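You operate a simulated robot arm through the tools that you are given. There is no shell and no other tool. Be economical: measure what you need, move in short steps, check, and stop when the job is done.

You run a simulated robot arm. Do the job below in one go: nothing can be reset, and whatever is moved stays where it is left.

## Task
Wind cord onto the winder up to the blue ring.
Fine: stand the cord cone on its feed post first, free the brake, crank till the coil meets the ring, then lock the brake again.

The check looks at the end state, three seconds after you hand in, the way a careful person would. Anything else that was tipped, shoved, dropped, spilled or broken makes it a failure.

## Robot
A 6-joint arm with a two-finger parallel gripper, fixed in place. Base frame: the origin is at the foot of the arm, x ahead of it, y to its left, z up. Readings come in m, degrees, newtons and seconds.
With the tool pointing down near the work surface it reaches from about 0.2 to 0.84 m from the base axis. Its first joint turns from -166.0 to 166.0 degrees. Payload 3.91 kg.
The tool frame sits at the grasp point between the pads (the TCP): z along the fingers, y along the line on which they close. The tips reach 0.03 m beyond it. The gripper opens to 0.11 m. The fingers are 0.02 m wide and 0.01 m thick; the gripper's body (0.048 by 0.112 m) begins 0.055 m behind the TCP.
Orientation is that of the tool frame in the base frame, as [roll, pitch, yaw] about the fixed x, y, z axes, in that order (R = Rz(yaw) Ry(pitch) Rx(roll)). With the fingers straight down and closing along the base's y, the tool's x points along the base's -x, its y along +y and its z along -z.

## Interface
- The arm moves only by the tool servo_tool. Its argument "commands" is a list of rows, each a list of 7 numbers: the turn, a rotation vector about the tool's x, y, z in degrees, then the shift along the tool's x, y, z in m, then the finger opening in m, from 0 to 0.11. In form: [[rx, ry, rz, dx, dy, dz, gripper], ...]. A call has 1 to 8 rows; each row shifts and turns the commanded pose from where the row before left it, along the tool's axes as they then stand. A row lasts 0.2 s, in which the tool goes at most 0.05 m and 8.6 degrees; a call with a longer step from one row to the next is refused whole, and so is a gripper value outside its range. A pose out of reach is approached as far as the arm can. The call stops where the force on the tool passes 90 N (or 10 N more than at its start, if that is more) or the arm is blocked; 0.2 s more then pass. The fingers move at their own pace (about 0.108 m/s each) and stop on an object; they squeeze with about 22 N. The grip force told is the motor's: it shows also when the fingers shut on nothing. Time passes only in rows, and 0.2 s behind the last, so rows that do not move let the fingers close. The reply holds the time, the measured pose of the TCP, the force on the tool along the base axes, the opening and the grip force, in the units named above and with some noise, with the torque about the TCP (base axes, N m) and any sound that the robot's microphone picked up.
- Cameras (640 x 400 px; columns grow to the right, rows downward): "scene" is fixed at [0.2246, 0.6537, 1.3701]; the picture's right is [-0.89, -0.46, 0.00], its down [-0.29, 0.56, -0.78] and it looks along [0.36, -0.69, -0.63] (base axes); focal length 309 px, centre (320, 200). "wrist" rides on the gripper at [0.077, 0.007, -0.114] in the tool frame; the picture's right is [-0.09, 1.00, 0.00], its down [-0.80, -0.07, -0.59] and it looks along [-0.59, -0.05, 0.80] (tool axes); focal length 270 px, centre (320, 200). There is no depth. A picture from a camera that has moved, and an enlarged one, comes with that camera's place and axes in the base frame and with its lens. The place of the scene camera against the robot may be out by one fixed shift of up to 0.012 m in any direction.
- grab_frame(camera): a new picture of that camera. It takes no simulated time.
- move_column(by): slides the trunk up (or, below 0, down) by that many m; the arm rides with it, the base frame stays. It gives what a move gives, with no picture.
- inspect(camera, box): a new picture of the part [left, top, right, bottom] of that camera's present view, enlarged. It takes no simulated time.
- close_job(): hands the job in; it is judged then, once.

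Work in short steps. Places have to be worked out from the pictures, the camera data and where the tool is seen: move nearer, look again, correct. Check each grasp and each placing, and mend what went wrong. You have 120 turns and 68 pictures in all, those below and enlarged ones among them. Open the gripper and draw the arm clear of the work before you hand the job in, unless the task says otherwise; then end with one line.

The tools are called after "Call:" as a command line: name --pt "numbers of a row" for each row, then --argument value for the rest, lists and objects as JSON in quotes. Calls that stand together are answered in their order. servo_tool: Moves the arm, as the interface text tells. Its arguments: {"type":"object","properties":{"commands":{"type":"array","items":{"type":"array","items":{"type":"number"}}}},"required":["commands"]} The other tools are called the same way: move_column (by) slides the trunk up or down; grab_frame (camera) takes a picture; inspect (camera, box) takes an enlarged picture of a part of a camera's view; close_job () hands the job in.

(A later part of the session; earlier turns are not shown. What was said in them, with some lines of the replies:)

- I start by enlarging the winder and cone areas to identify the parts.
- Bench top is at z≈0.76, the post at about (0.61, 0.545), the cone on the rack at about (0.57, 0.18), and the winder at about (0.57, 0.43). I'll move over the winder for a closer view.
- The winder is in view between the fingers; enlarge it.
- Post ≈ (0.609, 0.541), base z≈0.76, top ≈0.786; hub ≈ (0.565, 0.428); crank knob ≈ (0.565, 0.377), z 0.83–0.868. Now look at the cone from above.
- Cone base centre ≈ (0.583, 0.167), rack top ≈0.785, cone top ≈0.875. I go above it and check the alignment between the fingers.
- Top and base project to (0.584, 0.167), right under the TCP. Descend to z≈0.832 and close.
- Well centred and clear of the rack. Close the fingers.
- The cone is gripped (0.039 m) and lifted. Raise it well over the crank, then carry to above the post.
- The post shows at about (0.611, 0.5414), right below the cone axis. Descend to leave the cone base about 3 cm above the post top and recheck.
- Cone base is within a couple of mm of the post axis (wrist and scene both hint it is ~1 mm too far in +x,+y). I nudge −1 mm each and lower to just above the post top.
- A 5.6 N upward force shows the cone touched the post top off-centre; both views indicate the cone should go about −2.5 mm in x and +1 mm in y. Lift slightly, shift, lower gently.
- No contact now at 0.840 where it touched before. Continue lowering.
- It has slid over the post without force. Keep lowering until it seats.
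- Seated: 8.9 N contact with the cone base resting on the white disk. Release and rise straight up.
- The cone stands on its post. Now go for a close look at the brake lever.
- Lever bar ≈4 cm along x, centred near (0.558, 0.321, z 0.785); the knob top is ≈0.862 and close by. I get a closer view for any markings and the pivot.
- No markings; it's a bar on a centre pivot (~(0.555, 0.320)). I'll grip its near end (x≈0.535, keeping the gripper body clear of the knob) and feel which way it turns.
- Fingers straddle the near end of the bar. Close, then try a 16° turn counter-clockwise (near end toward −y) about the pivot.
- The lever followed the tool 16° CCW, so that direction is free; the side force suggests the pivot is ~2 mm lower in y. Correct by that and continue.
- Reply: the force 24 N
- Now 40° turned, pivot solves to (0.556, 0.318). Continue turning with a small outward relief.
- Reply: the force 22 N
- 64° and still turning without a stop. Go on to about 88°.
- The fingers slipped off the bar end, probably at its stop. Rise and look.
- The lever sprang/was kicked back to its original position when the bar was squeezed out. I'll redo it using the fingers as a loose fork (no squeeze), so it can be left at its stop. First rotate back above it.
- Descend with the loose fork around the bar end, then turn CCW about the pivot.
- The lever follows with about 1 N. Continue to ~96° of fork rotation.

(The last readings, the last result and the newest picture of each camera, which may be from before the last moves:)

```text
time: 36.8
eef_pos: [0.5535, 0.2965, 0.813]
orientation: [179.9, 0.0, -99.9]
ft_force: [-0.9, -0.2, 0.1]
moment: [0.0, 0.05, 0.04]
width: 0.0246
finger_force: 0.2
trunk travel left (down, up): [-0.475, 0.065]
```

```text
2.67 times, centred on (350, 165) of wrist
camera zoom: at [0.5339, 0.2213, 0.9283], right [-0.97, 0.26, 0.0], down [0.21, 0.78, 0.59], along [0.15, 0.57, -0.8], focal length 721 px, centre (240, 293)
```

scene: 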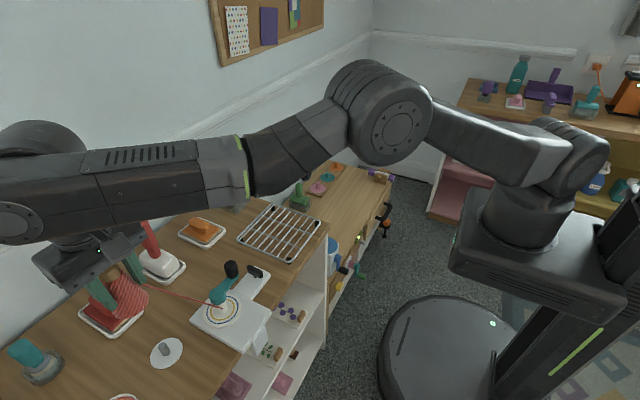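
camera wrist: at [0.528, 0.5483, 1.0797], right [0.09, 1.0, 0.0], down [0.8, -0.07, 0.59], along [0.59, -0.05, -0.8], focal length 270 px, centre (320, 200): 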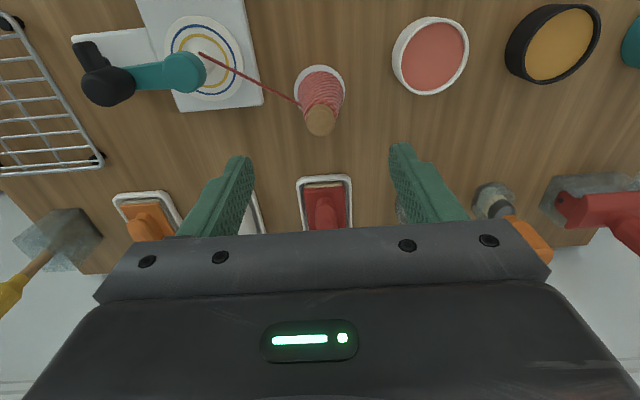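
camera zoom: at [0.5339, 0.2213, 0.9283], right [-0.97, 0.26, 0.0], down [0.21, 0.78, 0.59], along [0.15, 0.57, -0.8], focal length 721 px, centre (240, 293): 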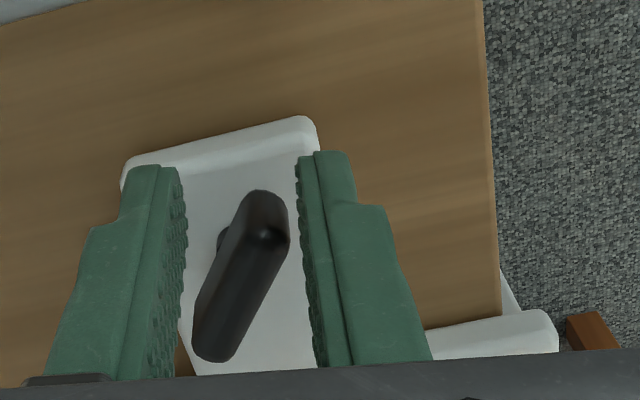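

Lever about 58° and following. Continue further.

Call:
servo_tool --pt "0 0 -8 -0.0002 -0.0031 0 0.024" --pt "0 0 -8 -0.0002 -0.0031 0 0.024" --pt "0 0 0 0 0 0 0.024"

Call:
servo_tool --pt "0 0 -8 -0.0002 -0.0031 0 0.024" --pt "0 0 -4 0 -0.0015 0 0.024" --pt "0 0 0 0 0 0 0.024"

Call:
inspect --camera "wrist" --box '[240, 90, 460, 240]'

```text
time: 37.6
eef_pos: [0.5606, 0.2948, 0.813]
orientation: [-180.0, 0.1, -83.9]
ft_force: [-2.2, -1.8, 0.3]
moment: [-0.05, 0.04, 0.01]
width: 0.0248
finger_force: 1.2
trunk travel left (down, up): [-0.475, 0.065]
```

```text
time: 38.4
eef_pos: [0.5646, 0.2965, 0.8131]
orientation: [179.9, 0.0, -71.9]
ft_force: [-1.0, 0.5, 0.4]
moment: [-0.02, 0.06, 0.02]
width: 0.0248
finger_force: 1.3
trunk travel left (down, up): [-0.475, 0.065]
```

```text
2.67 times, centred on (350, 165) of wrist
camera zoom: at [0.5814, 0.2213, 0.9281], right [-0.97, -0.23, 0.0], down [-0.18, 0.78, 0.59], along [-0.13, 0.58, -0.8], focal length 721 px, centre (240, 293)
```

zoom: 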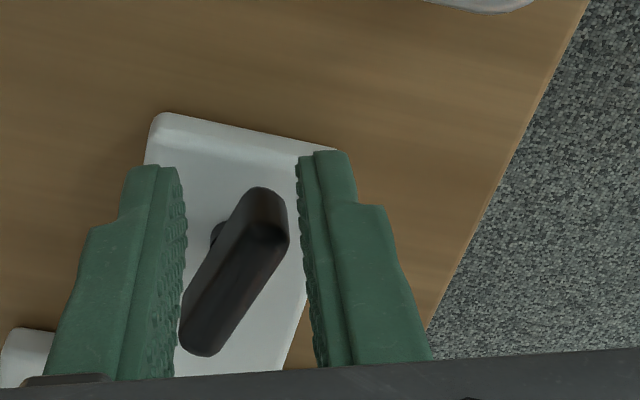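

Lever ≈80°, still moving with ~1 N. A bit more until it hits a stop.

Call:
servo_tool --pt "0 0 -6 0 -0.0025 0 0.024" --pt "0 0 -6 0 -0.0025 0 0.024" --pt "0 0 0 0 0 0 0.024"

Call:
servo_tool --pt "0 0 -6 0 -0.0025 0 0.024" --pt "0 0 0 0 0 0 0.024"

Call:
inspect --camera "wrist" --box '[240, 90, 460, 240]'

```text
time: 39.2
eef_pos: [0.5692, 0.2981, 0.8135]
orientation: [-179.9, -0.1, -59.8]
ft_force: [-1.1, -1.9, 0.4]
moment: [-0.02, 0.0, 0.04]
width: 0.0249
finger_force: 1.0
trunk travel left (down, up): [-0.475, 0.065]
```

```text
time: 39.8
eef_pos: [0.5712, 0.2997, 0.8136]
orientation: [-179.9, 0.0, -53.9]
ft_force: [-5.5, -1.3, -0.5]
moment: [0.0, 0.1, 0.0]
width: 0.0262
finger_force: 2.1
trunk travel left (down, up): [-0.475, 0.065]
```

```text
2.67 times, centred on (350, 165) of wrist
camera zoom: at [0.6101, 0.2338, 0.9283], right [-0.86, -0.52, 0.0], down [-0.41, 0.69, 0.59], along [-0.31, 0.51, -0.8], focal length 721 px, centre (240, 293)
```

zoom: 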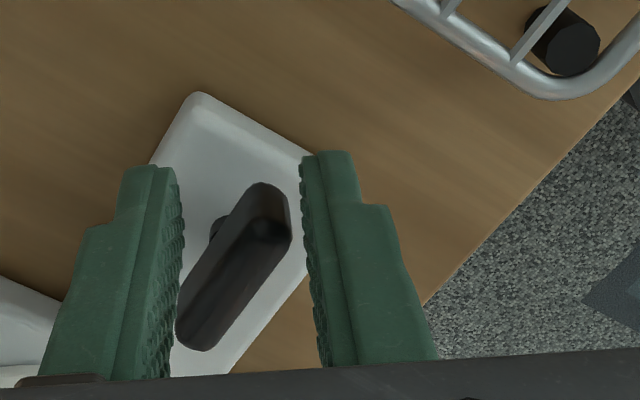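

Force rises to 5.5 N with the bar lined up with the plate (~90°): that's the stop. Relieve slightly, rise and check that it stays.

Call:
servo_tool --pt "0 0 6 0 0.002 0 0.035" --pt "0 0 0 0 0 0 0.04" --pt "0 0 0 0 0 -0.02 0.04" --pt "0 0 0 0 0 -0.04 0.04" --pt "0 0 0 0 0 -0.04 0.04" --pt "0 0 0 0 0 0 0.11"

Call:
inspect --camera "scene" --box '[190, 235, 310, 310]'

```text
time: 41.2
eef_pos: [0.569, 0.2974, 0.9125]
orientation: [179.9, -0.1, -60.0]
ft_force: [-1.3, -0.3, -0.3]
moment: [-0.02, -0.02, 0.0]
width: 0.1102
finger_force: 0.0
trunk travel left (down, up): [-0.475, 0.065]
```

```text
5.33 times, centred on (250, 272) of scene
camera zoom: at [0.2246, 0.6537, 1.3701], right [-0.89, -0.46, 0.0], down [-0.29, 0.56, -0.78], along [0.36, -0.69, -0.63], focal length 1646 px, centre (693, -187)
```

zoom: 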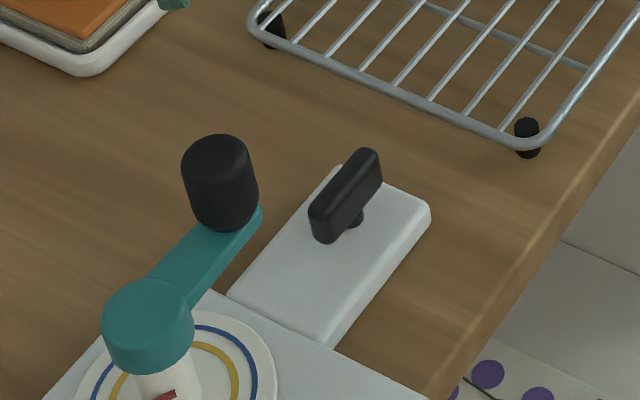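

The brake lever now lies along the plate and stays there. Rotate the tool back to its straight orientation, rising a bit, then move over the crank knob.

Call:
servo_tool --pt "0 0 8 0 0 -0.005 0.08" --pt "0 0 8 0 0 -0.005 0.08" --pt "0 0 8 0 0 -0.005 0.08" --pt "0 0 8 0 0 0 0.08" --pt "0 0 8 0 0 0 0.08" --pt "0 0 8 0 0 0 0.08" --pt "0 0 8 0 0 0 0.08" --pt "0 0 8 0 0 0 0.08"

Call:
servo_tool --pt "0 0 8 0 0 0 0.08" --pt "0 0 8 0 0 0 0.08" --pt "0 0 8 0 0 0 0.08" --pt "0 0 8 0 0 0 0.08" --pt "0 0 8 0 0 0 0.08" --pt "0 0 8 0 0 0 0.08" --pt "0 0 8 0 0 0 0.08" --pt "0 0 0 0 0 0 0.08"

Call:
servo_tool --pt "0 0 0 0 0.039 0 0.08" --pt "0 0 0 0 0.04 0 0.08" --pt "0 0 0 0 0 0 0.08"

Call:
grab_frame --camera "wrist"

```text
time: 43.0
eef_pos: [0.5696, 0.2989, 0.9293]
orientation: [180.0, 0.0, -124.0]
ft_force: [-0.6, 0.3, 0.0]
moment: [-0.02, 0.0, 0.01]
width: 0.0801
finger_force: 0.1
trunk travel left (down, up): [-0.475, 0.065]
```

```text
time: 44.8
eef_pos: [0.569, 0.2992, 0.9285]
orientation: [180.0, 0.0, -180.0]
ft_force: [-0.2, 0.3, 0.3]
moment: [-0.02, -0.03, 0.01]
width: 0.08
finger_force: 0.0
trunk travel left (down, up): [-0.475, 0.065]
```

```text
time: 45.6
eef_pos: [0.5698, 0.3778, 0.9283]
orientation: [179.9, 0.1, 180.0]
ft_force: [0.3, -0.3, -0.2]
moment: [0.0, -0.03, -0.02]
width: 0.0801
finger_force: 0.0
trunk travel left (down, up): [-0.475, 0.065]
```

```text
25 pictures are left
camera wrist: at [0.4924, 0.3852, 1.0426], right [0.09, 1.0, 0.0], down [0.8, -0.07, 0.59], along [0.59, -0.05, -0.8], focal length 270 px, centre (320, 200)
```

wrist: 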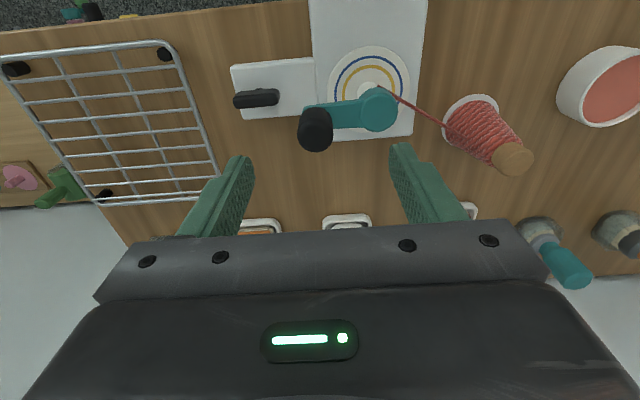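

Knob measured at (0.567, 0.376), hub at (0.565, 0.428), radius ≈0.052. Descend over the knob and grip it.

Call:
servo_tool --pt "0 0 0 0.0025 -0.0015 0.02 0.06" --pt "0 0 0 0 0 0.02 0.05" --pt "0 0 0 0 0 0.015 0.05" --pt "0 0 0 0 0 0.005 0.05" --pt "0 0 0 0 0 0 0.03" --pt "0 0 0 0 0 0 0.0" --pt "0 0 0 0 0 0 0.0"

Call:
inspect --camera "scene" --box '[150, 240, 290, 370]'

```text
time: 47.2
eef_pos: [0.5671, 0.3745, 0.8674]
orientation: [180.0, -0.1, -180.0]
ft_force: [0.6, -8.3, -2.2]
moment: [-0.14, -0.08, 0.0]
width: 0.0253
finger_force: 44.9
trunk travel left (down, up): [-0.475, 0.065]
```

```text
3.08 times, centred on (220, 305) of scene
camera zoom: at [0.2246, 0.6537, 1.3701], right [-0.89, -0.46, 0.0], down [-0.29, 0.56, -0.78], along [0.36, -0.69, -0.63], focal length 949 px, centre (628, -123)
```

zoom: 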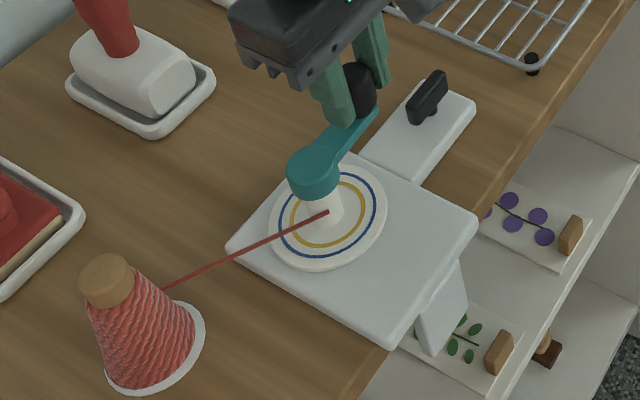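

The knob is gripped. Try a first 30° counter-clockwise (from above) and check forces.

Call:
servo_tool --pt "0 0 0 -0.0092 0.0008 0 0.0" --pt "0 0 0 -0.0089 0.0024 0 0.0" --pt "0 0 0 -0.0084 0.0039 0 0.0" --pt "0 0 0 0 0 0 0.0"

```text
time: 48.2
eef_pos: [0.5946, 0.3825, 0.8667]
orientation: [-179.9, 0.0, 180.0]
ft_force: [5.5, -8.8, -10.7]
moment: [-0.06, -0.07, 0.01]
width: 0.0257
finger_force: 45.1
trunk travel left (down, up): [-0.475, 0.065]
```

The knob moves along without much resistance. Continue the arc to φ≈−10° and look.

Call:
servo_tool --pt "0 0 0 -0.0076 0.0053 0 0.0" --pt "0 0 0 -0.0065 0.0065 0 0.0" --pt "0 0 0 -0.0053 0.0076 0 0.0" --pt "0 0 0 -0.0039 0.0084 0 0.0" --pt "0 0 0 -0.0024 0.0089 0 0.0" --pt "0 0 0 0 0 0 0.0"

Call:
inspect --camera "scene" --box '[150, 240, 290, 370]'

```text
time: 49.6
eef_pos: [0.617, 0.4222, 0.8663]
orientation: [-180.0, -0.2, 180.0]
ft_force: [-22.4, 1.6, -11.9]
moment: [0.38, 0.39, 0.0]
width: 0.0252
finger_force: 45.1
trunk travel left (down, up): [-0.475, 0.065]
```

```text
3.08 times, centred on (220, 305) of scene
camera zoom: at [0.2246, 0.6537, 1.3701], right [-0.89, -0.46, 0.0], down [-0.29, 0.56, -0.78], along [0.36, -0.69, -0.63], focal length 949 px, centre (628, -123)
```

zoom: 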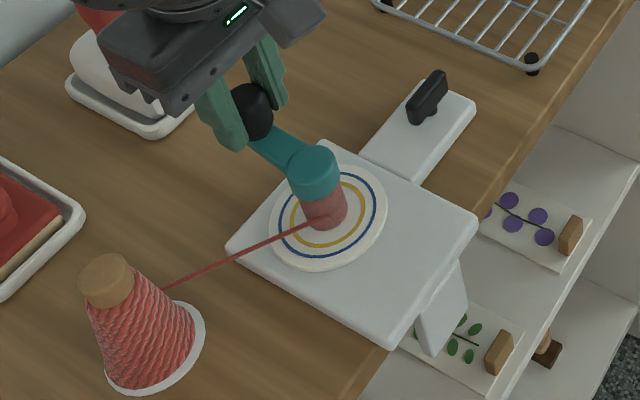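

Cranking CCW works: a coil has formed (radius ≈14 mm vs blue ring ≈33 mm). Continue in ~50° increments with a refined circle (centre (0.566, 0.4265), R 0.051).

Call:
servo_tool --pt "0 0 0 0.003 0.0156 0 0.0" --pt "0 0 0 0.0023 0.0085 0 0.0" --pt "0 0 0 0.0037 0.0081 0 0.0" --pt "0 0 0 0.0051 0.0073 0 0.0" --pt "0 0 0 0 0 0 0.0"

Call:
inspect --camera "scene" --box '[150, 240, 290, 370]'

```text
time: 50.8
eef_pos: [0.604, 0.4577, 0.8667]
orientation: [-179.9, -0.1, 179.9]
ft_force: [-16.3, -14.7, -18.0]
moment: [-0.17, -0.03, -0.01]
width: 0.0256
finger_force: 44.9
trunk travel left (down, up): [-0.475, 0.065]
```

```text
3.08 times, centred on (220, 305) of scene
camera zoom: at [0.2246, 0.6537, 1.3701], right [-0.89, -0.46, 0.0], down [-0.29, 0.56, -0.78], along [0.36, -0.69, -0.63], focal length 949 px, centre (628, -123)
```

zoom: 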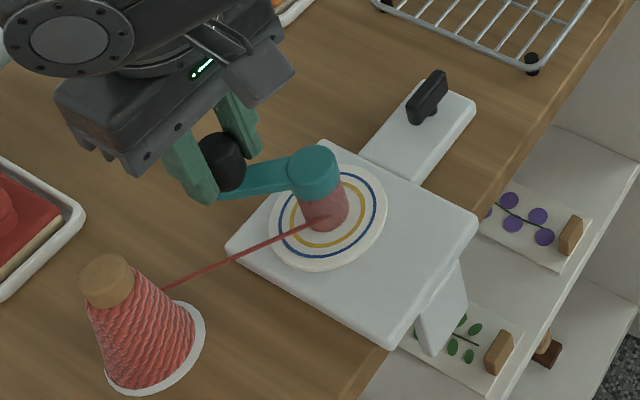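

Coil barely grew in that 50°, so many turns are needed; the fitted circle is centre (0.5675, 0.424), R 0.0495. Go on for ~120°.

Call:
servo_tool --pt "0 0 0 0.0129 0.0076 0 0.0" --pt "0 0 0 0.012 0.0049 0 0.0" --pt "0 0 0 0.0128 0.0017 0 0.0" --pt "0 0 0 0.0128 -0.0017 0 0.0" --pt "0 0 0 0.0119 -0.0049 0 0.0" --pt "0 0 0 0.0103 -0.0079 0 0.0" --pt "0 0 0 0.0079 -0.0102 0 0.0" --pt "0 0 0 0.0049 -0.012 0 0.0"

Call:
inspect --camera "scene" --box '[150, 240, 290, 370]'

```text
time: 52.6
eef_pos: [0.5187, 0.4378, 0.867]
orientation: [-179.9, -0.1, -179.9]
ft_force: [-6.5, 0.4, -13.2]
moment: [0.38, 0.0, 0.0]
width: 0.0256
finger_force: 45.5
trunk travel left (down, up): [-0.475, 0.065]
```

```text
3.08 times, centred on (220, 305) of scene
camera zoom: at [0.2246, 0.6537, 1.3701], right [-0.89, -0.46, 0.0], down [-0.29, 0.56, -0.78], along [0.36, -0.69, -0.63], focal length 949 px, centre (628, -123)
```

zoom: 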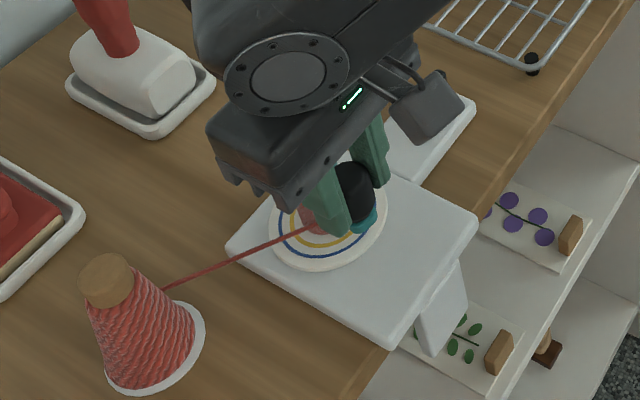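

View occluded here; continue round to φ≈345° where the coil was visible before.

Call:
servo_tool --pt "0 0 0 0.0017 -0.0128 0 0.0" --pt "0 0 0 -0.0017 -0.0128 0 0.0" --pt "0 0 0 -0.0049 -0.0119 0 0.0" --pt "0 0 0 -0.0079 -0.0103 0 0.0" --pt "0 0 0 -0.0103 -0.0079 0 0.0" --pt "0 0 0 -0.0119 -0.0049 0 0.0" --pt "0 0 0 -0.0128 -0.0017 0 0.0" --pt "0 0 0 -0.0128 0.0017 0 0.0"

Call:
servo_tool --pt "0 0 0 -0.012 0.0049 0 0.0" --pt "0 0 0 -0.0102 0.0079 0 0.0" --pt "0 0 0 -0.0079 0.0103 0 0.0" --pt "0 0 0 -0.0049 0.0119 0 0.0" --pt "0 0 0 0 0 0 0.0"

Call:
inspect --camera "scene" --box '[150, 240, 290, 370]'

```text
time: 54.4
eef_pos: [0.5825, 0.3771, 0.8681]
orientation: [-180.0, 0.1, 180.0]
ft_force: [1.2, -0.6, -14.5]
moment: [0.16, -0.38, 0.0]
width: 0.0255
finger_force: 45.1
trunk travel left (down, up): [-0.475, 0.065]
```

```text
time: 55.6
eef_pos: [0.6167, 0.4124, 0.8653]
orientation: [180.0, 0.0, -180.0]
ft_force: [1.2, 1.0, -5.1]
moment: [0.03, 0.36, 0.0]
width: 0.0256
finger_force: 44.7
trunk travel left (down, up): [-0.475, 0.065]
```

```text
3.08 times, centred on (220, 305) of scene
camera zoom: at [0.2246, 0.6537, 1.3701], right [-0.89, -0.46, 0.0], down [-0.29, 0.56, -0.78], along [0.36, -0.69, -0.63], focal length 949 px, centre (628, -123)
```

zoom: 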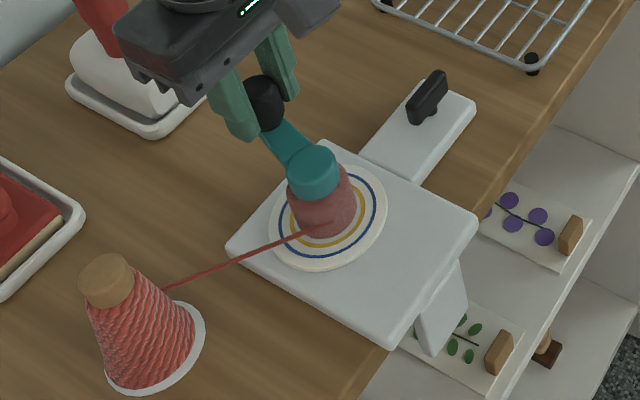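

Forces are low now. The coil's radius is ≈19 mm (yellow ring 25, blue 33), growing ≈5 mm per turn. One more full turn.

Call:
servo_tool --pt "0 0 0 -0.0017 0.0128 0 0.0" --pt "0 0 0 0.0017 0.0128 0 0.0" --pt "0 0 0 0.0049 0.012 0 0.0" --pt "0 0 0 0.0079 0.0102 0 0.0" --pt "0 0 0 0.0103 0.0079 0 0.0" --pt "0 0 0 0.012 0.0049 0 0.0" --pt "0 0 0 0.0128 0.0017 0 0.0" --pt "0 0 0 0.0128 -0.0017 0 0.0"

Call:
servo_tool --pt "0 0 0 0.0119 -0.0049 0 0.0" --pt "0 0 0 0.0103 -0.0079 0 0.0" --pt "0 0 0 0.0079 -0.0102 0 0.0" --pt "0 0 0 0.0049 -0.012 0 0.0" --pt "0 0 0 0.0017 -0.0128 0 0.0" --pt "0 0 0 -0.0017 -0.0128 0 0.0" --pt "0 0 0 -0.0049 -0.0119 0 0.0" --pt "0 0 0 -0.0079 -0.0103 0 0.0"

Call:
servo_tool --pt "0 0 0 -0.0103 -0.0079 0 0.0" --pt "0 0 0 -0.0119 -0.0049 0 0.0" --pt "0 0 0 -0.0128 -0.0017 0 0.0" --pt "0 0 0 -0.0128 0.0017 0 0.0" --pt "0 0 0 -0.012 0.0049 0 0.0" --pt "0 0 0 -0.0102 0.0079 0 0.0" --pt "0 0 0 -0.0079 0.0103 0 0.0" --pt "0 0 0 -0.0049 0.0119 0 0.0"

Call:
inspect --camera "scene" --box '[190, 265, 270, 345]'

```text
time: 57.4
eef_pos: [0.5538, 0.4727, 0.8672]
orientation: [-179.9, -0.1, -179.9]
ft_force: [-2.4, 4.7, -8.9]
moment: [0.15, -0.17, 0.02]
width: 0.0253
finger_force: 45.8
trunk travel left (down, up): [-0.475, 0.065]
```

```text
time: 59.2
eef_pos: [0.5341, 0.3883, 0.8667]
orientation: [-179.8, 0.0, 179.9]
ft_force: [-2.6, -2.9, -13.7]
moment: [0.03, 0.26, 0.0]
width: 0.0255
finger_force: 45.3
trunk travel left (down, up): [-0.475, 0.065]
```

```text
time: 61.0
eef_pos: [0.6151, 0.4115, 0.8673]
orientation: [-179.9, 0.0, -180.0]
ft_force: [-2.9, 0.7, -13.3]
moment: [0.02, -0.05, -0.01]
width: 0.0251
finger_force: 45.0
trunk travel left (down, up): [-0.475, 0.065]
```

```text
5.00 times, centred on (230, 305) of scene
camera zoom: at [0.2246, 0.6537, 1.3701], right [-0.89, -0.46, 0.0], down [-0.29, 0.56, -0.78], along [0.36, -0.69, -0.63], focal length 1543 px, centre (770, -325)
```

zoom: 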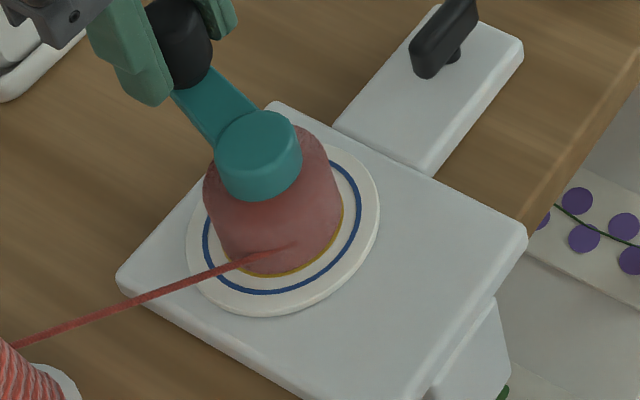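

Coil is just inside the yellow ring (~23–24 mm). About 1.5 turns remain; do another full turn, then check.

Call:
servo_tool --pt "0 0 0 -0.0017 0.0128 0 0.0" --pt "0 0 0 0.0017 0.0128 0 0.0" --pt "0 0 0 0.0049 0.012 0 0.0" --pt "0 0 0 0.0079 0.0102 0 0.0" --pt "0 0 0 0.0103 0.0079 0 0.0" --pt "0 0 0 0.012 0.0049 0 0.0" --pt "0 0 0 0.0128 0.0017 0 0.0" --pt "0 0 0 0.0128 -0.0017 0 0.0"

Call:
servo_tool --pt "0 0 0 0.0119 -0.0049 0 0.0" --pt "0 0 0 0.0103 -0.0079 0 0.0" --pt "0 0 0 0.0079 -0.0102 0 0.0" --pt "0 0 0 0.0049 -0.012 0 0.0" --pt "0 0 0 0.0017 -0.0128 0 0.0" --pt "0 0 0 -0.0017 -0.0128 0 0.0" --pt "0 0 0 -0.0049 -0.0119 0 0.0" --pt "0 0 0 -0.0079 -0.0103 0 0.0"

Call:
servo_tool --pt "0 0 0 -0.0103 -0.0079 0 0.0" --pt "0 0 0 -0.0119 -0.0049 0 0.0" --pt "0 0 0 -0.0128 -0.0017 0 0.0" --pt "0 0 0 -0.0128 0.0017 0 0.0" --pt "0 0 0 -0.012 0.0049 0 0.0" --pt "0 0 0 -0.0102 0.0079 0 0.0" --pt "0 0 0 0 0 0 0.0"

Call:
inspect --camera "scene" --box '[190, 265, 270, 345]'

```text
time: 62.8
eef_pos: [0.5543, 0.4736, 0.8666]
orientation: [-179.9, 0.0, -180.0]
ft_force: [-3.2, 7.1, -6.1]
moment: [0.14, -0.61, -0.01]
width: 0.0254
finger_force: 44.9
trunk travel left (down, up): [-0.475, 0.065]
```

```text
time: 64.6
eef_pos: [0.534, 0.3878, 0.8672]
orientation: [-180.0, 0.0, 180.0]
ft_force: [-1.9, -2.3, -9.9]
moment: [0.06, 0.46, 0.04]
width: 0.0255
finger_force: 45.2
trunk travel left (down, up): [-0.475, 0.065]
```

```text
time: 66.2
eef_pos: [0.6028, 0.3895, 0.8686]
orientation: [180.0, 0.0, -180.0]
ft_force: [0.9, 1.1, -5.4]
moment: [0.03, 0.44, -0.01]
width: 0.0252
finger_force: 45.1
trunk travel left (down, up): [-0.475, 0.065]
```

```text
5.00 times, centred on (230, 305) of scene
camera zoom: at [0.2246, 0.6537, 1.3701], right [-0.89, -0.46, 0.0], down [-0.29, 0.56, -0.78], along [0.36, -0.69, -0.63], focal length 1543 px, centre (770, -325)
```

zoom: 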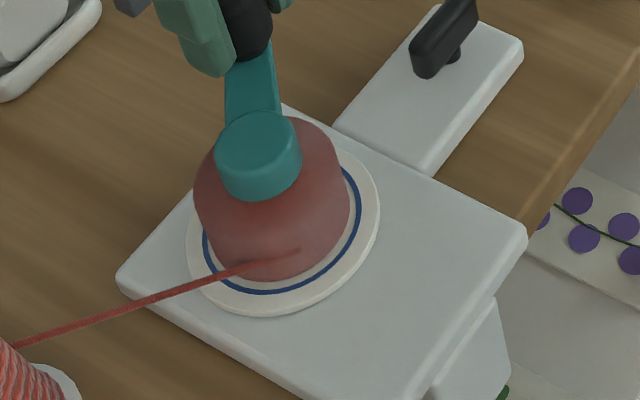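

Grew ~9 px over 330°, with ~8 px left to the blue ring's inner edge, so ≈270–300° more. Advance 240° and check.

Call:
servo_tool --pt "0 0 0 -0.0079 0.0103 0 0.0" --pt "0 0 0 -0.0049 0.0119 0 0.0" --pt "0 0 0 -0.0017 0.0128 0 0.0" --pt "0 0 0 0.0017 0.0128 0 0.0" --pt "0 0 0 0.0049 0.012 0 0.0" --pt "0 0 0 0.0079 0.0102 0 0.0" --pt "0 0 0 0.0103 0.0079 0 0.0" --pt "0 0 0 0.012 0.0049 0 0.0"

Call:
inspect --camera "scene" --box '[190, 265, 270, 345]'

```text
time: 68.0
eef_pos: [0.5782, 0.4732, 0.8678]
orientation: [-179.9, 0.0, -179.9]
ft_force: [1.2, 7.7, 0.7]
moment: [0.05, -0.59, -0.01]
width: 0.0254
finger_force: 44.7
trunk travel left (down, up): [-0.475, 0.065]
```

```text
5.00 times, centred on (230, 305) of scene
camera zoom: at [0.2246, 0.6537, 1.3701], right [-0.89, -0.46, 0.0], down [-0.29, 0.56, -0.78], along [0.36, -0.69, -0.63], focal length 1543 px, centre (770, -325)
```

zoom: 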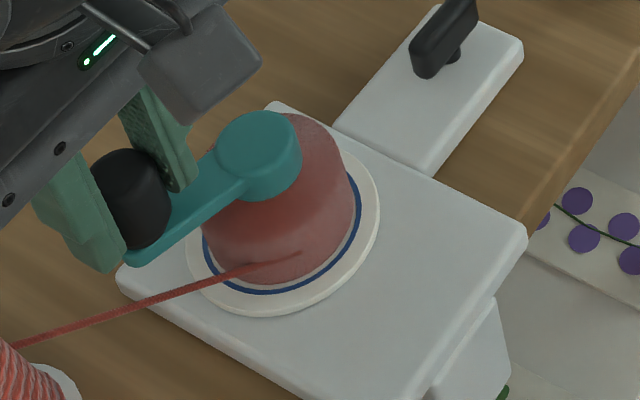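

A thin white gap remains (~3 px). Advance 60° and re-inspect.

Call:
servo_tool --pt "0 0 0 0.0128 0.0017 0 0.0" --pt "0 0 0 0.0128 -0.0017 0 0.0" --pt "0 0 0 0.0119 -0.0049 0 0.0" --pt "0 0 0 0.0103 -0.0079 0 0.0" --pt "0 0 0 0 0 0 0.0"

Call:
inspect --camera "scene" --box '[212, 285, 252, 325]'

```text
time: 69.2
eef_pos: [0.5322, 0.4595, 0.8678]
orientation: [-179.9, 0.0, 180.0]
ft_force: [-6.5, 3.1, 0.1]
moment: [0.06, 0.22, 0.02]
width: 0.0255
finger_force: 45.1
trunk travel left (down, up): [-0.475, 0.065]
```

```text
10.00 times, centred on (232, 305) of scene
camera zoom: at [0.2246, 0.6537, 1.3701], right [-0.89, -0.46, 0.0], down [-0.29, 0.56, -0.78], along [0.36, -0.69, -0.63], focal length 3086 px, centre (1200, -850)
```

zoom: 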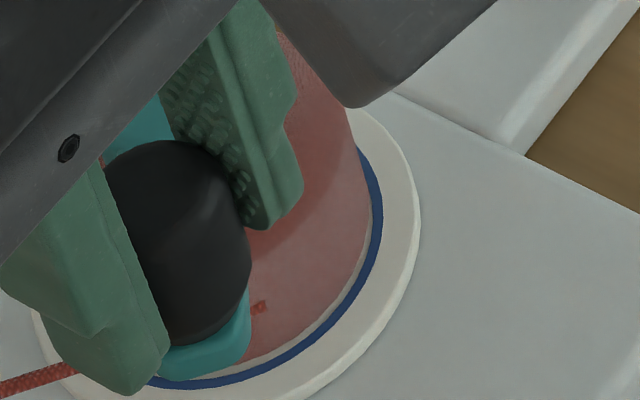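

Gap is now ~1 mm. Advance 45° more and re-inspect.

Call:
servo_tool --pt "0 0 0 0.0079 -0.0102 0 0.0" --pt "0 0 0 0.0049 -0.012 0 0.0" --pt "0 0 0 0.0017 -0.0128 0 0.0" --pt "0 0 0 0 0 0 0.0"

Call:
inspect --camera "scene" --box '[212, 285, 252, 325]'

```text
time: 70.2
eef_pos: [0.5169, 0.4231, 0.867]
orientation: [-179.9, -0.1, 179.9]
ft_force: [-5.9, -0.4, -8.4]
moment: [-0.04, 0.04, -0.02]
width: 0.0254
finger_force: 44.8
trunk travel left (down, up): [-0.475, 0.065]
```

```text
10.00 times, centred on (232, 305) of scene
camera zoom: at [0.2246, 0.6537, 1.3701], right [-0.89, -0.46, 0.0], down [-0.29, 0.56, -0.78], along [0.36, -0.69, -0.63], focal length 3086 px, centre (1200, -850)
```

zoom: 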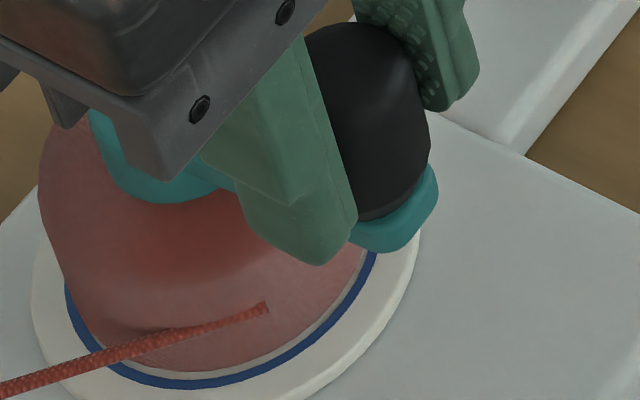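

About 1 mm of white still shows. Advance 90° to φ=270° where the view is clear.

Call:
servo_tool --pt "0 0 0 -0.0017 -0.0128 0 0.0" --pt "0 0 0 -0.0049 -0.0119 0 0.0" --pt "0 0 0 -0.0079 -0.0103 0 0.0" --pt "0 0 0 -0.0103 -0.0079 0 0.0" --pt "0 0 0 -0.0119 -0.0049 0 0.0" --pt "0 0 0 -0.0128 -0.0017 0 0.0" --pt "0 0 0 0 0 0 0.0"

Call:
inspect --camera "scene" --box '[212, 285, 252, 325]'

```text
time: 71.8
eef_pos: [0.5688, 0.376, 0.8678]
orientation: [-180.0, 0.1, -179.9]
ft_force: [0.2, -2.1, -9.4]
moment: [0.02, -0.08, -0.04]
width: 0.0254
finger_force: 45.0
trunk travel left (down, up): [-0.475, 0.065]
```

```text
10.00 times, centred on (232, 305) of scene
camera zoom: at [0.2246, 0.6537, 1.3701], right [-0.89, -0.46, 0.0], down [-0.29, 0.56, -0.78], along [0.36, -0.69, -0.63], focal length 3086 px, centre (1200, -850)
```

zoom: 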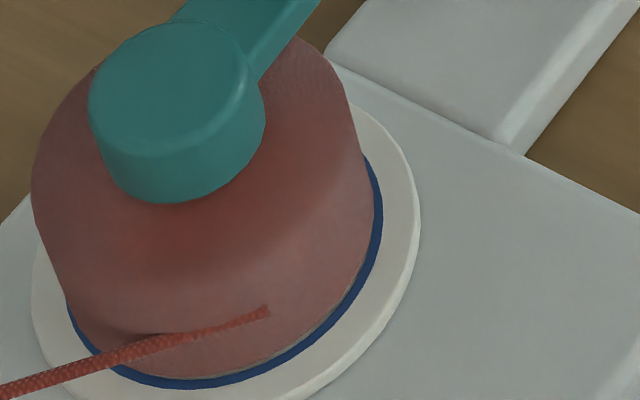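

The coil now just touches the ring's inner edge. A further 45° will bring it well onto the ring line.

Call:
servo_tool --pt "0 0 0 -0.0128 0.0017 0 0.0" --pt "0 0 0 -0.012 0.0049 0 0.0" --pt "0 0 0 -0.0102 0.0079 0 0.0" --pt "0 0 0 0 0 0 0.0"

Call:
inspect --camera "scene" --box '[212, 285, 252, 325]'

```text
time: 72.8
eef_pos: [0.6021, 0.3885, 0.8674]
orientation: [180.0, 0.1, 179.9]
ft_force: [2.1, 0.0, -6.7]
moment: [0.0, 0.33, 0.0]
width: 0.0253
finger_force: 45.4
trunk travel left (down, up): [-0.475, 0.065]
```

```text
10.00 times, centred on (232, 305) of scene
camera zoom: at [0.2246, 0.6537, 1.3701], right [-0.89, -0.46, 0.0], down [-0.29, 0.56, -0.78], along [0.36, -0.69, -0.63], focal length 3086 px, centre (1200, -850)
```

zoom: 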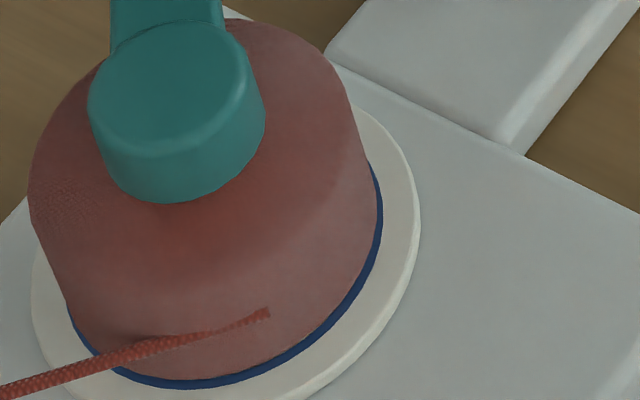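

The coil edge now lies on the blue ring. Release the knob, rise, and check the crank stays put.

Call:
servo_tool --pt "0 0 0 0 0 0 0.035" --pt "0 0 0 0 0 0 0.05" --pt "0 0 0 0 0 0 0.05" --pt "0 0 0 0 0 -0.02 0.05" --pt "0 0 0 0 0 -0.04 0.05" --pt "0 0 0 0 0 0 0.05"

Call:
servo_tool --pt "0 0 -7.5 0 0 0 0.03" --pt "0 0 -7.5 0 0 0 0.02" --pt "0 0 -7.5 0 0 0 0.018" --pt "0 0 -7.5 0 0 0 0.018" --pt "0 0 -7.5 0 0 0 0.018" --pt "0 0 -7.5 0 0 0 0.018" --pt "0 0 -7.5 0 0 0 0.018" --pt "0 0 -7.5 0 0 0 0.018"

Call:
servo_tool --pt "0 0 -7.5 0 0 0 0.018" --pt "0 0 -7.5 0 0 0 0.018" --pt "0 0 -7.5 0 0 0 0.018" --pt "0 0 -7.5 0 0 0 0.018" --pt "0 0 0 0.031 0.0153 0 0.018" --pt "0 0 0 0.031 0.0153 0 0.018" --pt "0 0 0 0.031 0.0153 0 0.018" --pt "0 0 0 0 0 0 0.018"

Call:
inspect --camera "wrist" --box '[240, 60, 420, 235]'

Call:
inspect --camera "scene" --box '[190, 250, 290, 345]'

```text
time: 74.2
eef_pos: [0.601, 0.3888, 0.9271]
orientation: [-180.0, 0.1, -180.0]
ft_force: [-0.9, -0.6, 0.4]
moment: [0.01, 0.01, 0.0]
width: 0.05
finger_force: 0.0
trunk travel left (down, up): [-0.475, 0.065]
```

```text
time: 76.0
eef_pos: [0.6013, 0.3894, 0.9273]
orientation: [180.0, 0.0, -119.9]
ft_force: [0.1, -0.2, 1.2]
moment: [0.0, -0.01, -0.02]
width: 0.018
finger_force: 0.0
trunk travel left (down, up): [-0.475, 0.065]
```

```text
time: 77.8
eef_pos: [0.556, 0.2963, 0.9277]
orientation: [-179.9, 0.0, -90.1]
ft_force: [0.2, -1.1, 0.2]
moment: [0.01, -0.04, -0.04]
width: 0.0179
finger_force: 0.1
trunk travel left (down, up): [-0.475, 0.065]
```

```text
2.29 times, centred on (330, 148) of wrist
camera zoom: at [0.5486, 0.2183, 1.0425], right [-1.0, 0.09, 0.0], down [0.07, 0.8, 0.59], along [0.05, 0.59, -0.8], focal length 618 px, centre (297, 320)
```

zoom: 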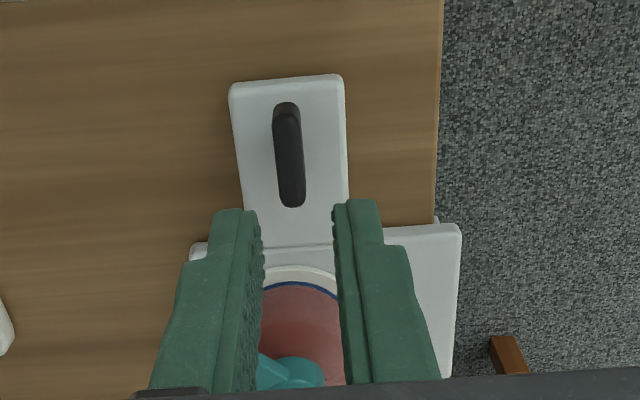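

```text
4.21 times, centred on (240, 298) of scene
camera zoom: at [0.2246, 0.6537, 1.3701], right [-0.89, -0.46, 0.0], down [-0.29, 0.56, -0.78], along [0.36, -0.69, -0.63], focal length 1299 px, centre (657, -210)
```

zoom: 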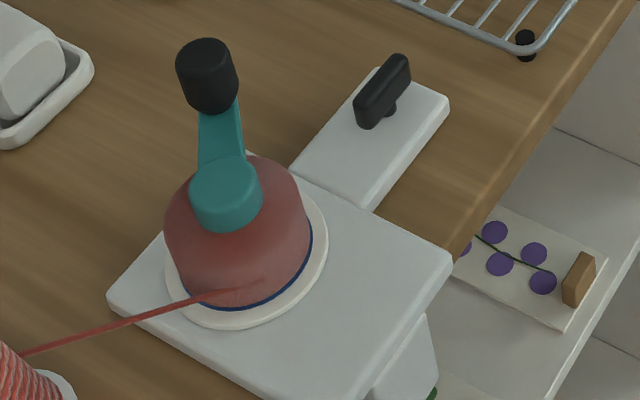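

The crank stayed and the coil remains on the ring. Lower the fork over the brake bar's −y end.

Call:
servo_tool --pt "0 0 0 -0.003 -0.0015 0.04 0.026" --pt "0 0 0 0 0 0.04 0.026" --pt "0 0 0 0 0 0.02 0.026" --pt "0 0 0 0 0 0.01 0.026" --pt "0 0 0 0 0 0.005 0.026" --pt "0 0 0 0 0 0 0.018" --pt "0 0 0 0 0 0 0.018"

Call:
inspect --camera "wrist" --box '[240, 90, 460, 240]'

```text
time: 79.4
eef_pos: [0.5567, 0.2992, 0.8129]
orientation: [180.0, 0.0, -90.0]
ft_force: [-0.4, 1.4, -0.1]
moment: [0.01, -0.03, -0.01]
width: 0.0187
finger_force: 0.5
trunk travel left (down, up): [-0.475, 0.065]
```

```text
2.67 times, centred on (350, 165) of wrist
camera zoom: at [0.5507, 0.2227, 0.9279], right [-1.0, 0.09, 0.0], down [0.07, 0.8, 0.59], along [0.05, 0.59, -0.8], focal length 721 px, centre (240, 293)
```

zoom: 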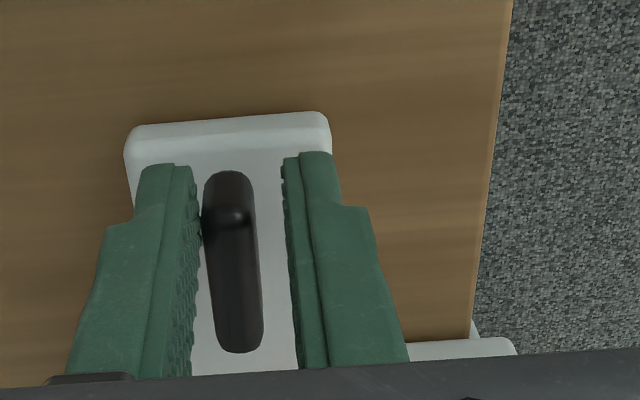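

The bar sits in the fork. Turn it clockwise back to the locked position about the pivot.

Call:
servo_tool --pt "0 0 8 -0.0002 0.0027 0 0.018" --pt "0 0 8 -0.0002 0.0027 0 0.018" --pt "0 0 8 -0.0002 0.0027 0 0.018" --pt "0 0 8 -0.0002 0.0027 0 0.018" --pt "0 0 8 -0.0002 0.0027 0 0.018" --pt "0 0 8 -0.0002 0.0027 0 0.018" --pt "0 0 8 -0.0002 0.0027 0 0.018" --pt "0 0 8 -0.0002 0.0027 0 0.018"

Call:
servo_tool --pt "0 0 8 -0.0002 0.0027 0 0.018" --pt "0 0 8 -0.0002 0.0027 0 0.018" --pt "0 0 8 -0.0002 0.0027 0 0.018" --pt "0 0 0 0 0 0 0.018"

Call:
inspect --camera "wrist" --box '[240, 90, 460, 240]'

```text
time: 81.2
eef_pos: [0.5411, 0.3093, 0.8125]
orientation: [-179.9, 0.0, -154.1]
ft_force: [0.2, -0.5, 0.4]
moment: [-0.06, -0.01, 0.01]
width: 0.0185
finger_force: 0.5
trunk travel left (down, up): [-0.475, 0.065]
```

```text
time: 82.2
eef_pos: [0.5388, 0.3182, 0.8127]
orientation: [-180.0, 0.1, -178.1]
ft_force: [-0.3, -0.7, 0.4]
moment: [-0.04, 0.01, -0.01]
width: 0.0187
finger_force: 0.1
trunk travel left (down, up): [-0.475, 0.065]
```

```text
2.67 times, centred on (350, 165) of wrist
camera zoom: at [0.4609, 0.3222, 0.9283], right [0.05, 1.0, 0.0], down [0.8, -0.04, 0.59], along [0.59, -0.03, -0.8], focal length 721 px, centre (240, 293)
```

zoom: 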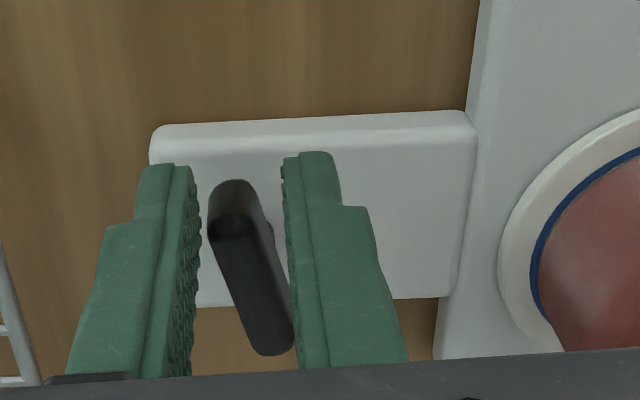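

The bar lags ~15°; rotate the fork another ~18° until it meets the stop.

Call:
servo_tool --pt "0 0 6 0 0.002 0 0.018" --pt "0 0 6 0 0.002 0 0.018" --pt "0 0 4 0 0.0013 0 0.018" --pt "0 0 0 0 0 0 0.018"

Call:
servo_tool --pt "0 0 3 0 0.001 0 0.018" --pt "0 0 0 0 0 0 0.018"

Call:
inspect --camera "wrist" --box '[240, 90, 460, 240]'

```text
time: 83.2
eef_pos: [0.54, 0.3234, 0.8136]
orientation: [-179.9, 0.0, 165.9]
ft_force: [-0.8, -1.0, 0.8]
moment: [-0.07, 0.02, -0.05]
width: 0.0188
finger_force: 0.7
trunk travel left (down, up): [-0.475, 0.065]
```

```text
time: 83.8
eef_pos: [0.5387, 0.3244, 0.8127]
orientation: [-179.9, 0.1, 163.0]
ft_force: [-0.9, -1.4, -0.6]
moment: [-0.01, 0.04, 0.0]
width: 0.0188
finger_force: 0.7
trunk travel left (down, up): [-0.475, 0.065]
```

```text
2.67 times, centred on (350, 165) of wrist
camera zoom: at [0.467, 0.3532, 0.9281], right [0.38, 0.93, 0.0], down [0.75, -0.3, 0.59], along [0.55, -0.22, -0.8], focal length 721 px, centre (240, 293)
```

zoom: 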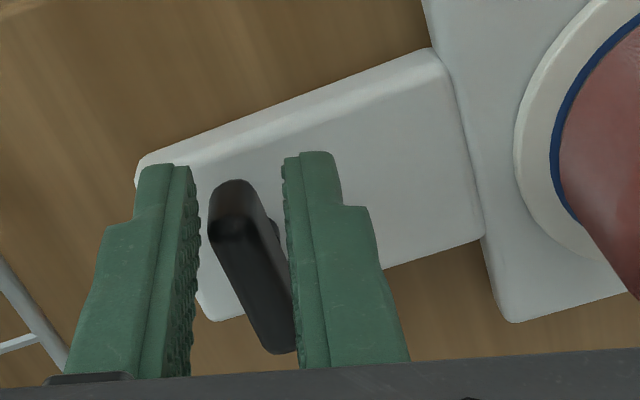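

The bar is nearly perpendicular; no stop force yet. Push a few more degrees.

Call:
servo_tool --pt "0 0 3 0 0.001 0 0.018" --pt "0 0 0 0 0 0 0.018"

Call:
servo_tool --pt "0 0 3 0 0.001 0 0.018" --pt "0 0 0 0 0 0 0.018"

```text
time: 84.4
eef_pos: [0.5401, 0.3249, 0.8123]
orientation: [180.0, 0.0, 160.0]
ft_force: [1.5, -2.7, 0.6]
moment: [-0.04, 0.03, -0.01]
width: 0.0194
finger_force: 1.3
trunk travel left (down, up): [-0.475, 0.065]
```

```text
time: 85.0
eef_pos: [0.5391, 0.3257, 0.8123]
orientation: [-179.9, 0.1, 156.9]
ft_force: [-0.1, -5.1, -0.2]
moment: [-0.11, 0.03, 0.01]
width: 0.0202
finger_force: 2.0
trunk travel left (down, up): [-0.475, 0.065]
```

Force rises to 5 N: the stop is reached. Relieve, rise, and check everything.

Call:
servo_tool --pt "0 0 -5 0 -0.0015 0 0.024" --pt "0 0 0 0 0 0 0.026" --pt "0 0 0 0 0 -0.02 0.026" --pt "0 0 0 0 0 -0.04 0.026" --pt "0 0 0 0 0 -0.04 0.026" --pt "0 0 0 0.04 0 -0.02 0.06" --pt "0 0 0 0.04 0 -0.02 0.11" --pt "0 0 0 0.03 0 0 0.11"

Call:
inspect --camera "scene" --box '[190, 250, 290, 345]'

Call:
grab_frame --camera "scene"

```text
time: 86.8
eef_pos: [0.4341, 0.3601, 0.9536]
orientation: [179.9, 0.1, 162.0]
ft_force: [0.2, 0.1, -0.2]
moment: [0.0, 0.0, 0.03]
width: 0.1099
finger_force: 0.1
trunk travel left (down, up): [-0.475, 0.065]
```

```text
4.21 times, centred on (240, 298) of scene
camera zoom: at [0.2246, 0.6537, 1.3701], right [-0.89, -0.46, 0.0], down [-0.29, 0.56, -0.78], along [0.36, -0.69, -0.63], focal length 1299 px, centre (657, -210)
```

zoom: 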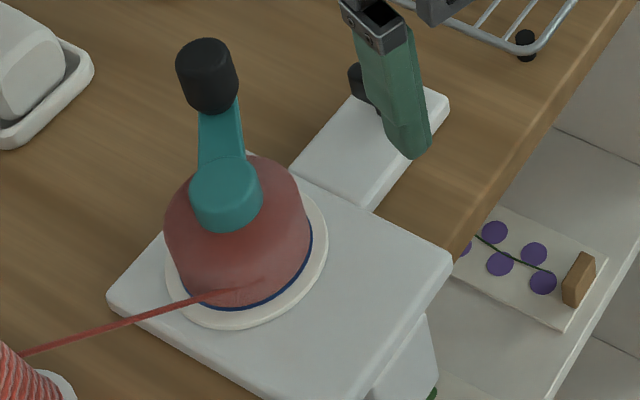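

```text
6 pictures are left
```

scene: 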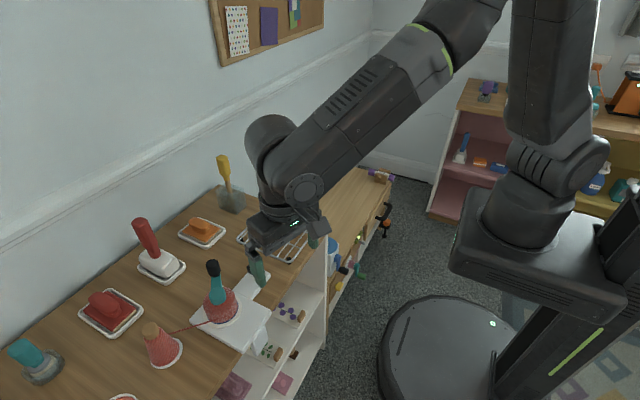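

Move the arm further back and up so it's clear, then verify the lever.

Call:
servo_tool --pt "0 0 0 0.03 -0.01 -0.03 0.11" --pt "0 0 0 0.03 -0.02 -0.03 0.11" --pt "0 0 0 0.02 -0.03 -0.03 0.11" --pt "0 0 0 0.01 -0.03 -0.03 0.11" --pt "0 0 0 0 -0.03 -0.02 0.11" --pt "0 0 0 0 0 0 0.11"

Call:
inspect --camera "scene" --box '[140, 245, 300, 370]'

Call:
inspect --camera "scene" --box '[212, 255, 282, 325]'

```text
time: 88.2
eef_pos: [0.3119, 0.2717, 1.0933]
orientation: [-179.9, 0.1, 162.0]
ft_force: [0.9, 0.0, -0.3]
moment: [0.01, -0.01, 0.01]
width: 0.11
finger_force: 0.0
trunk travel left (down, up): [-0.475, 0.065]
```

```text
3.20 times, centred on (220, 308) of scene
camera zoom: at [0.2246, 0.6537, 1.3701], right [-0.89, -0.46, 0.0], down [-0.29, 0.56, -0.78], along [0.36, -0.69, -0.63], focal length 987 px, centre (640, -144)
```

zoom: 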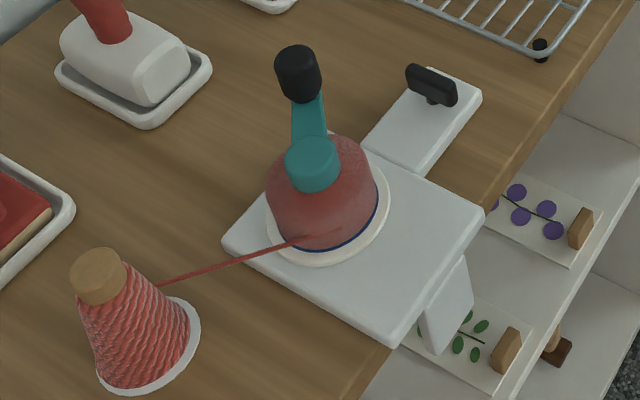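

```text
5.71 times, centred on (247, 290) of scene
camera zoom: at [0.2246, 0.6537, 1.3701], right [-0.89, -0.46, 0.0], down [-0.29, 0.56, -0.78], along [0.36, -0.69, -0.63], focal length 1763 px, centre (737, -314)
```

zoom: 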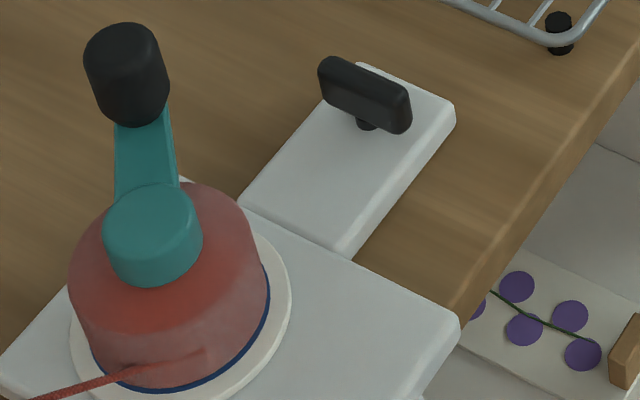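

The cone stands on its post, the coil edge is on the blue ring, the brake lever is back at its locked position, and the arm is clear. I'm handing the job in.

Call:
close_job

```text
The job is handed in.
```

The cord is wound up to the blue ring, the cone stands on its feed post, the brake is locked again, and the arm is clear with its gripper open.
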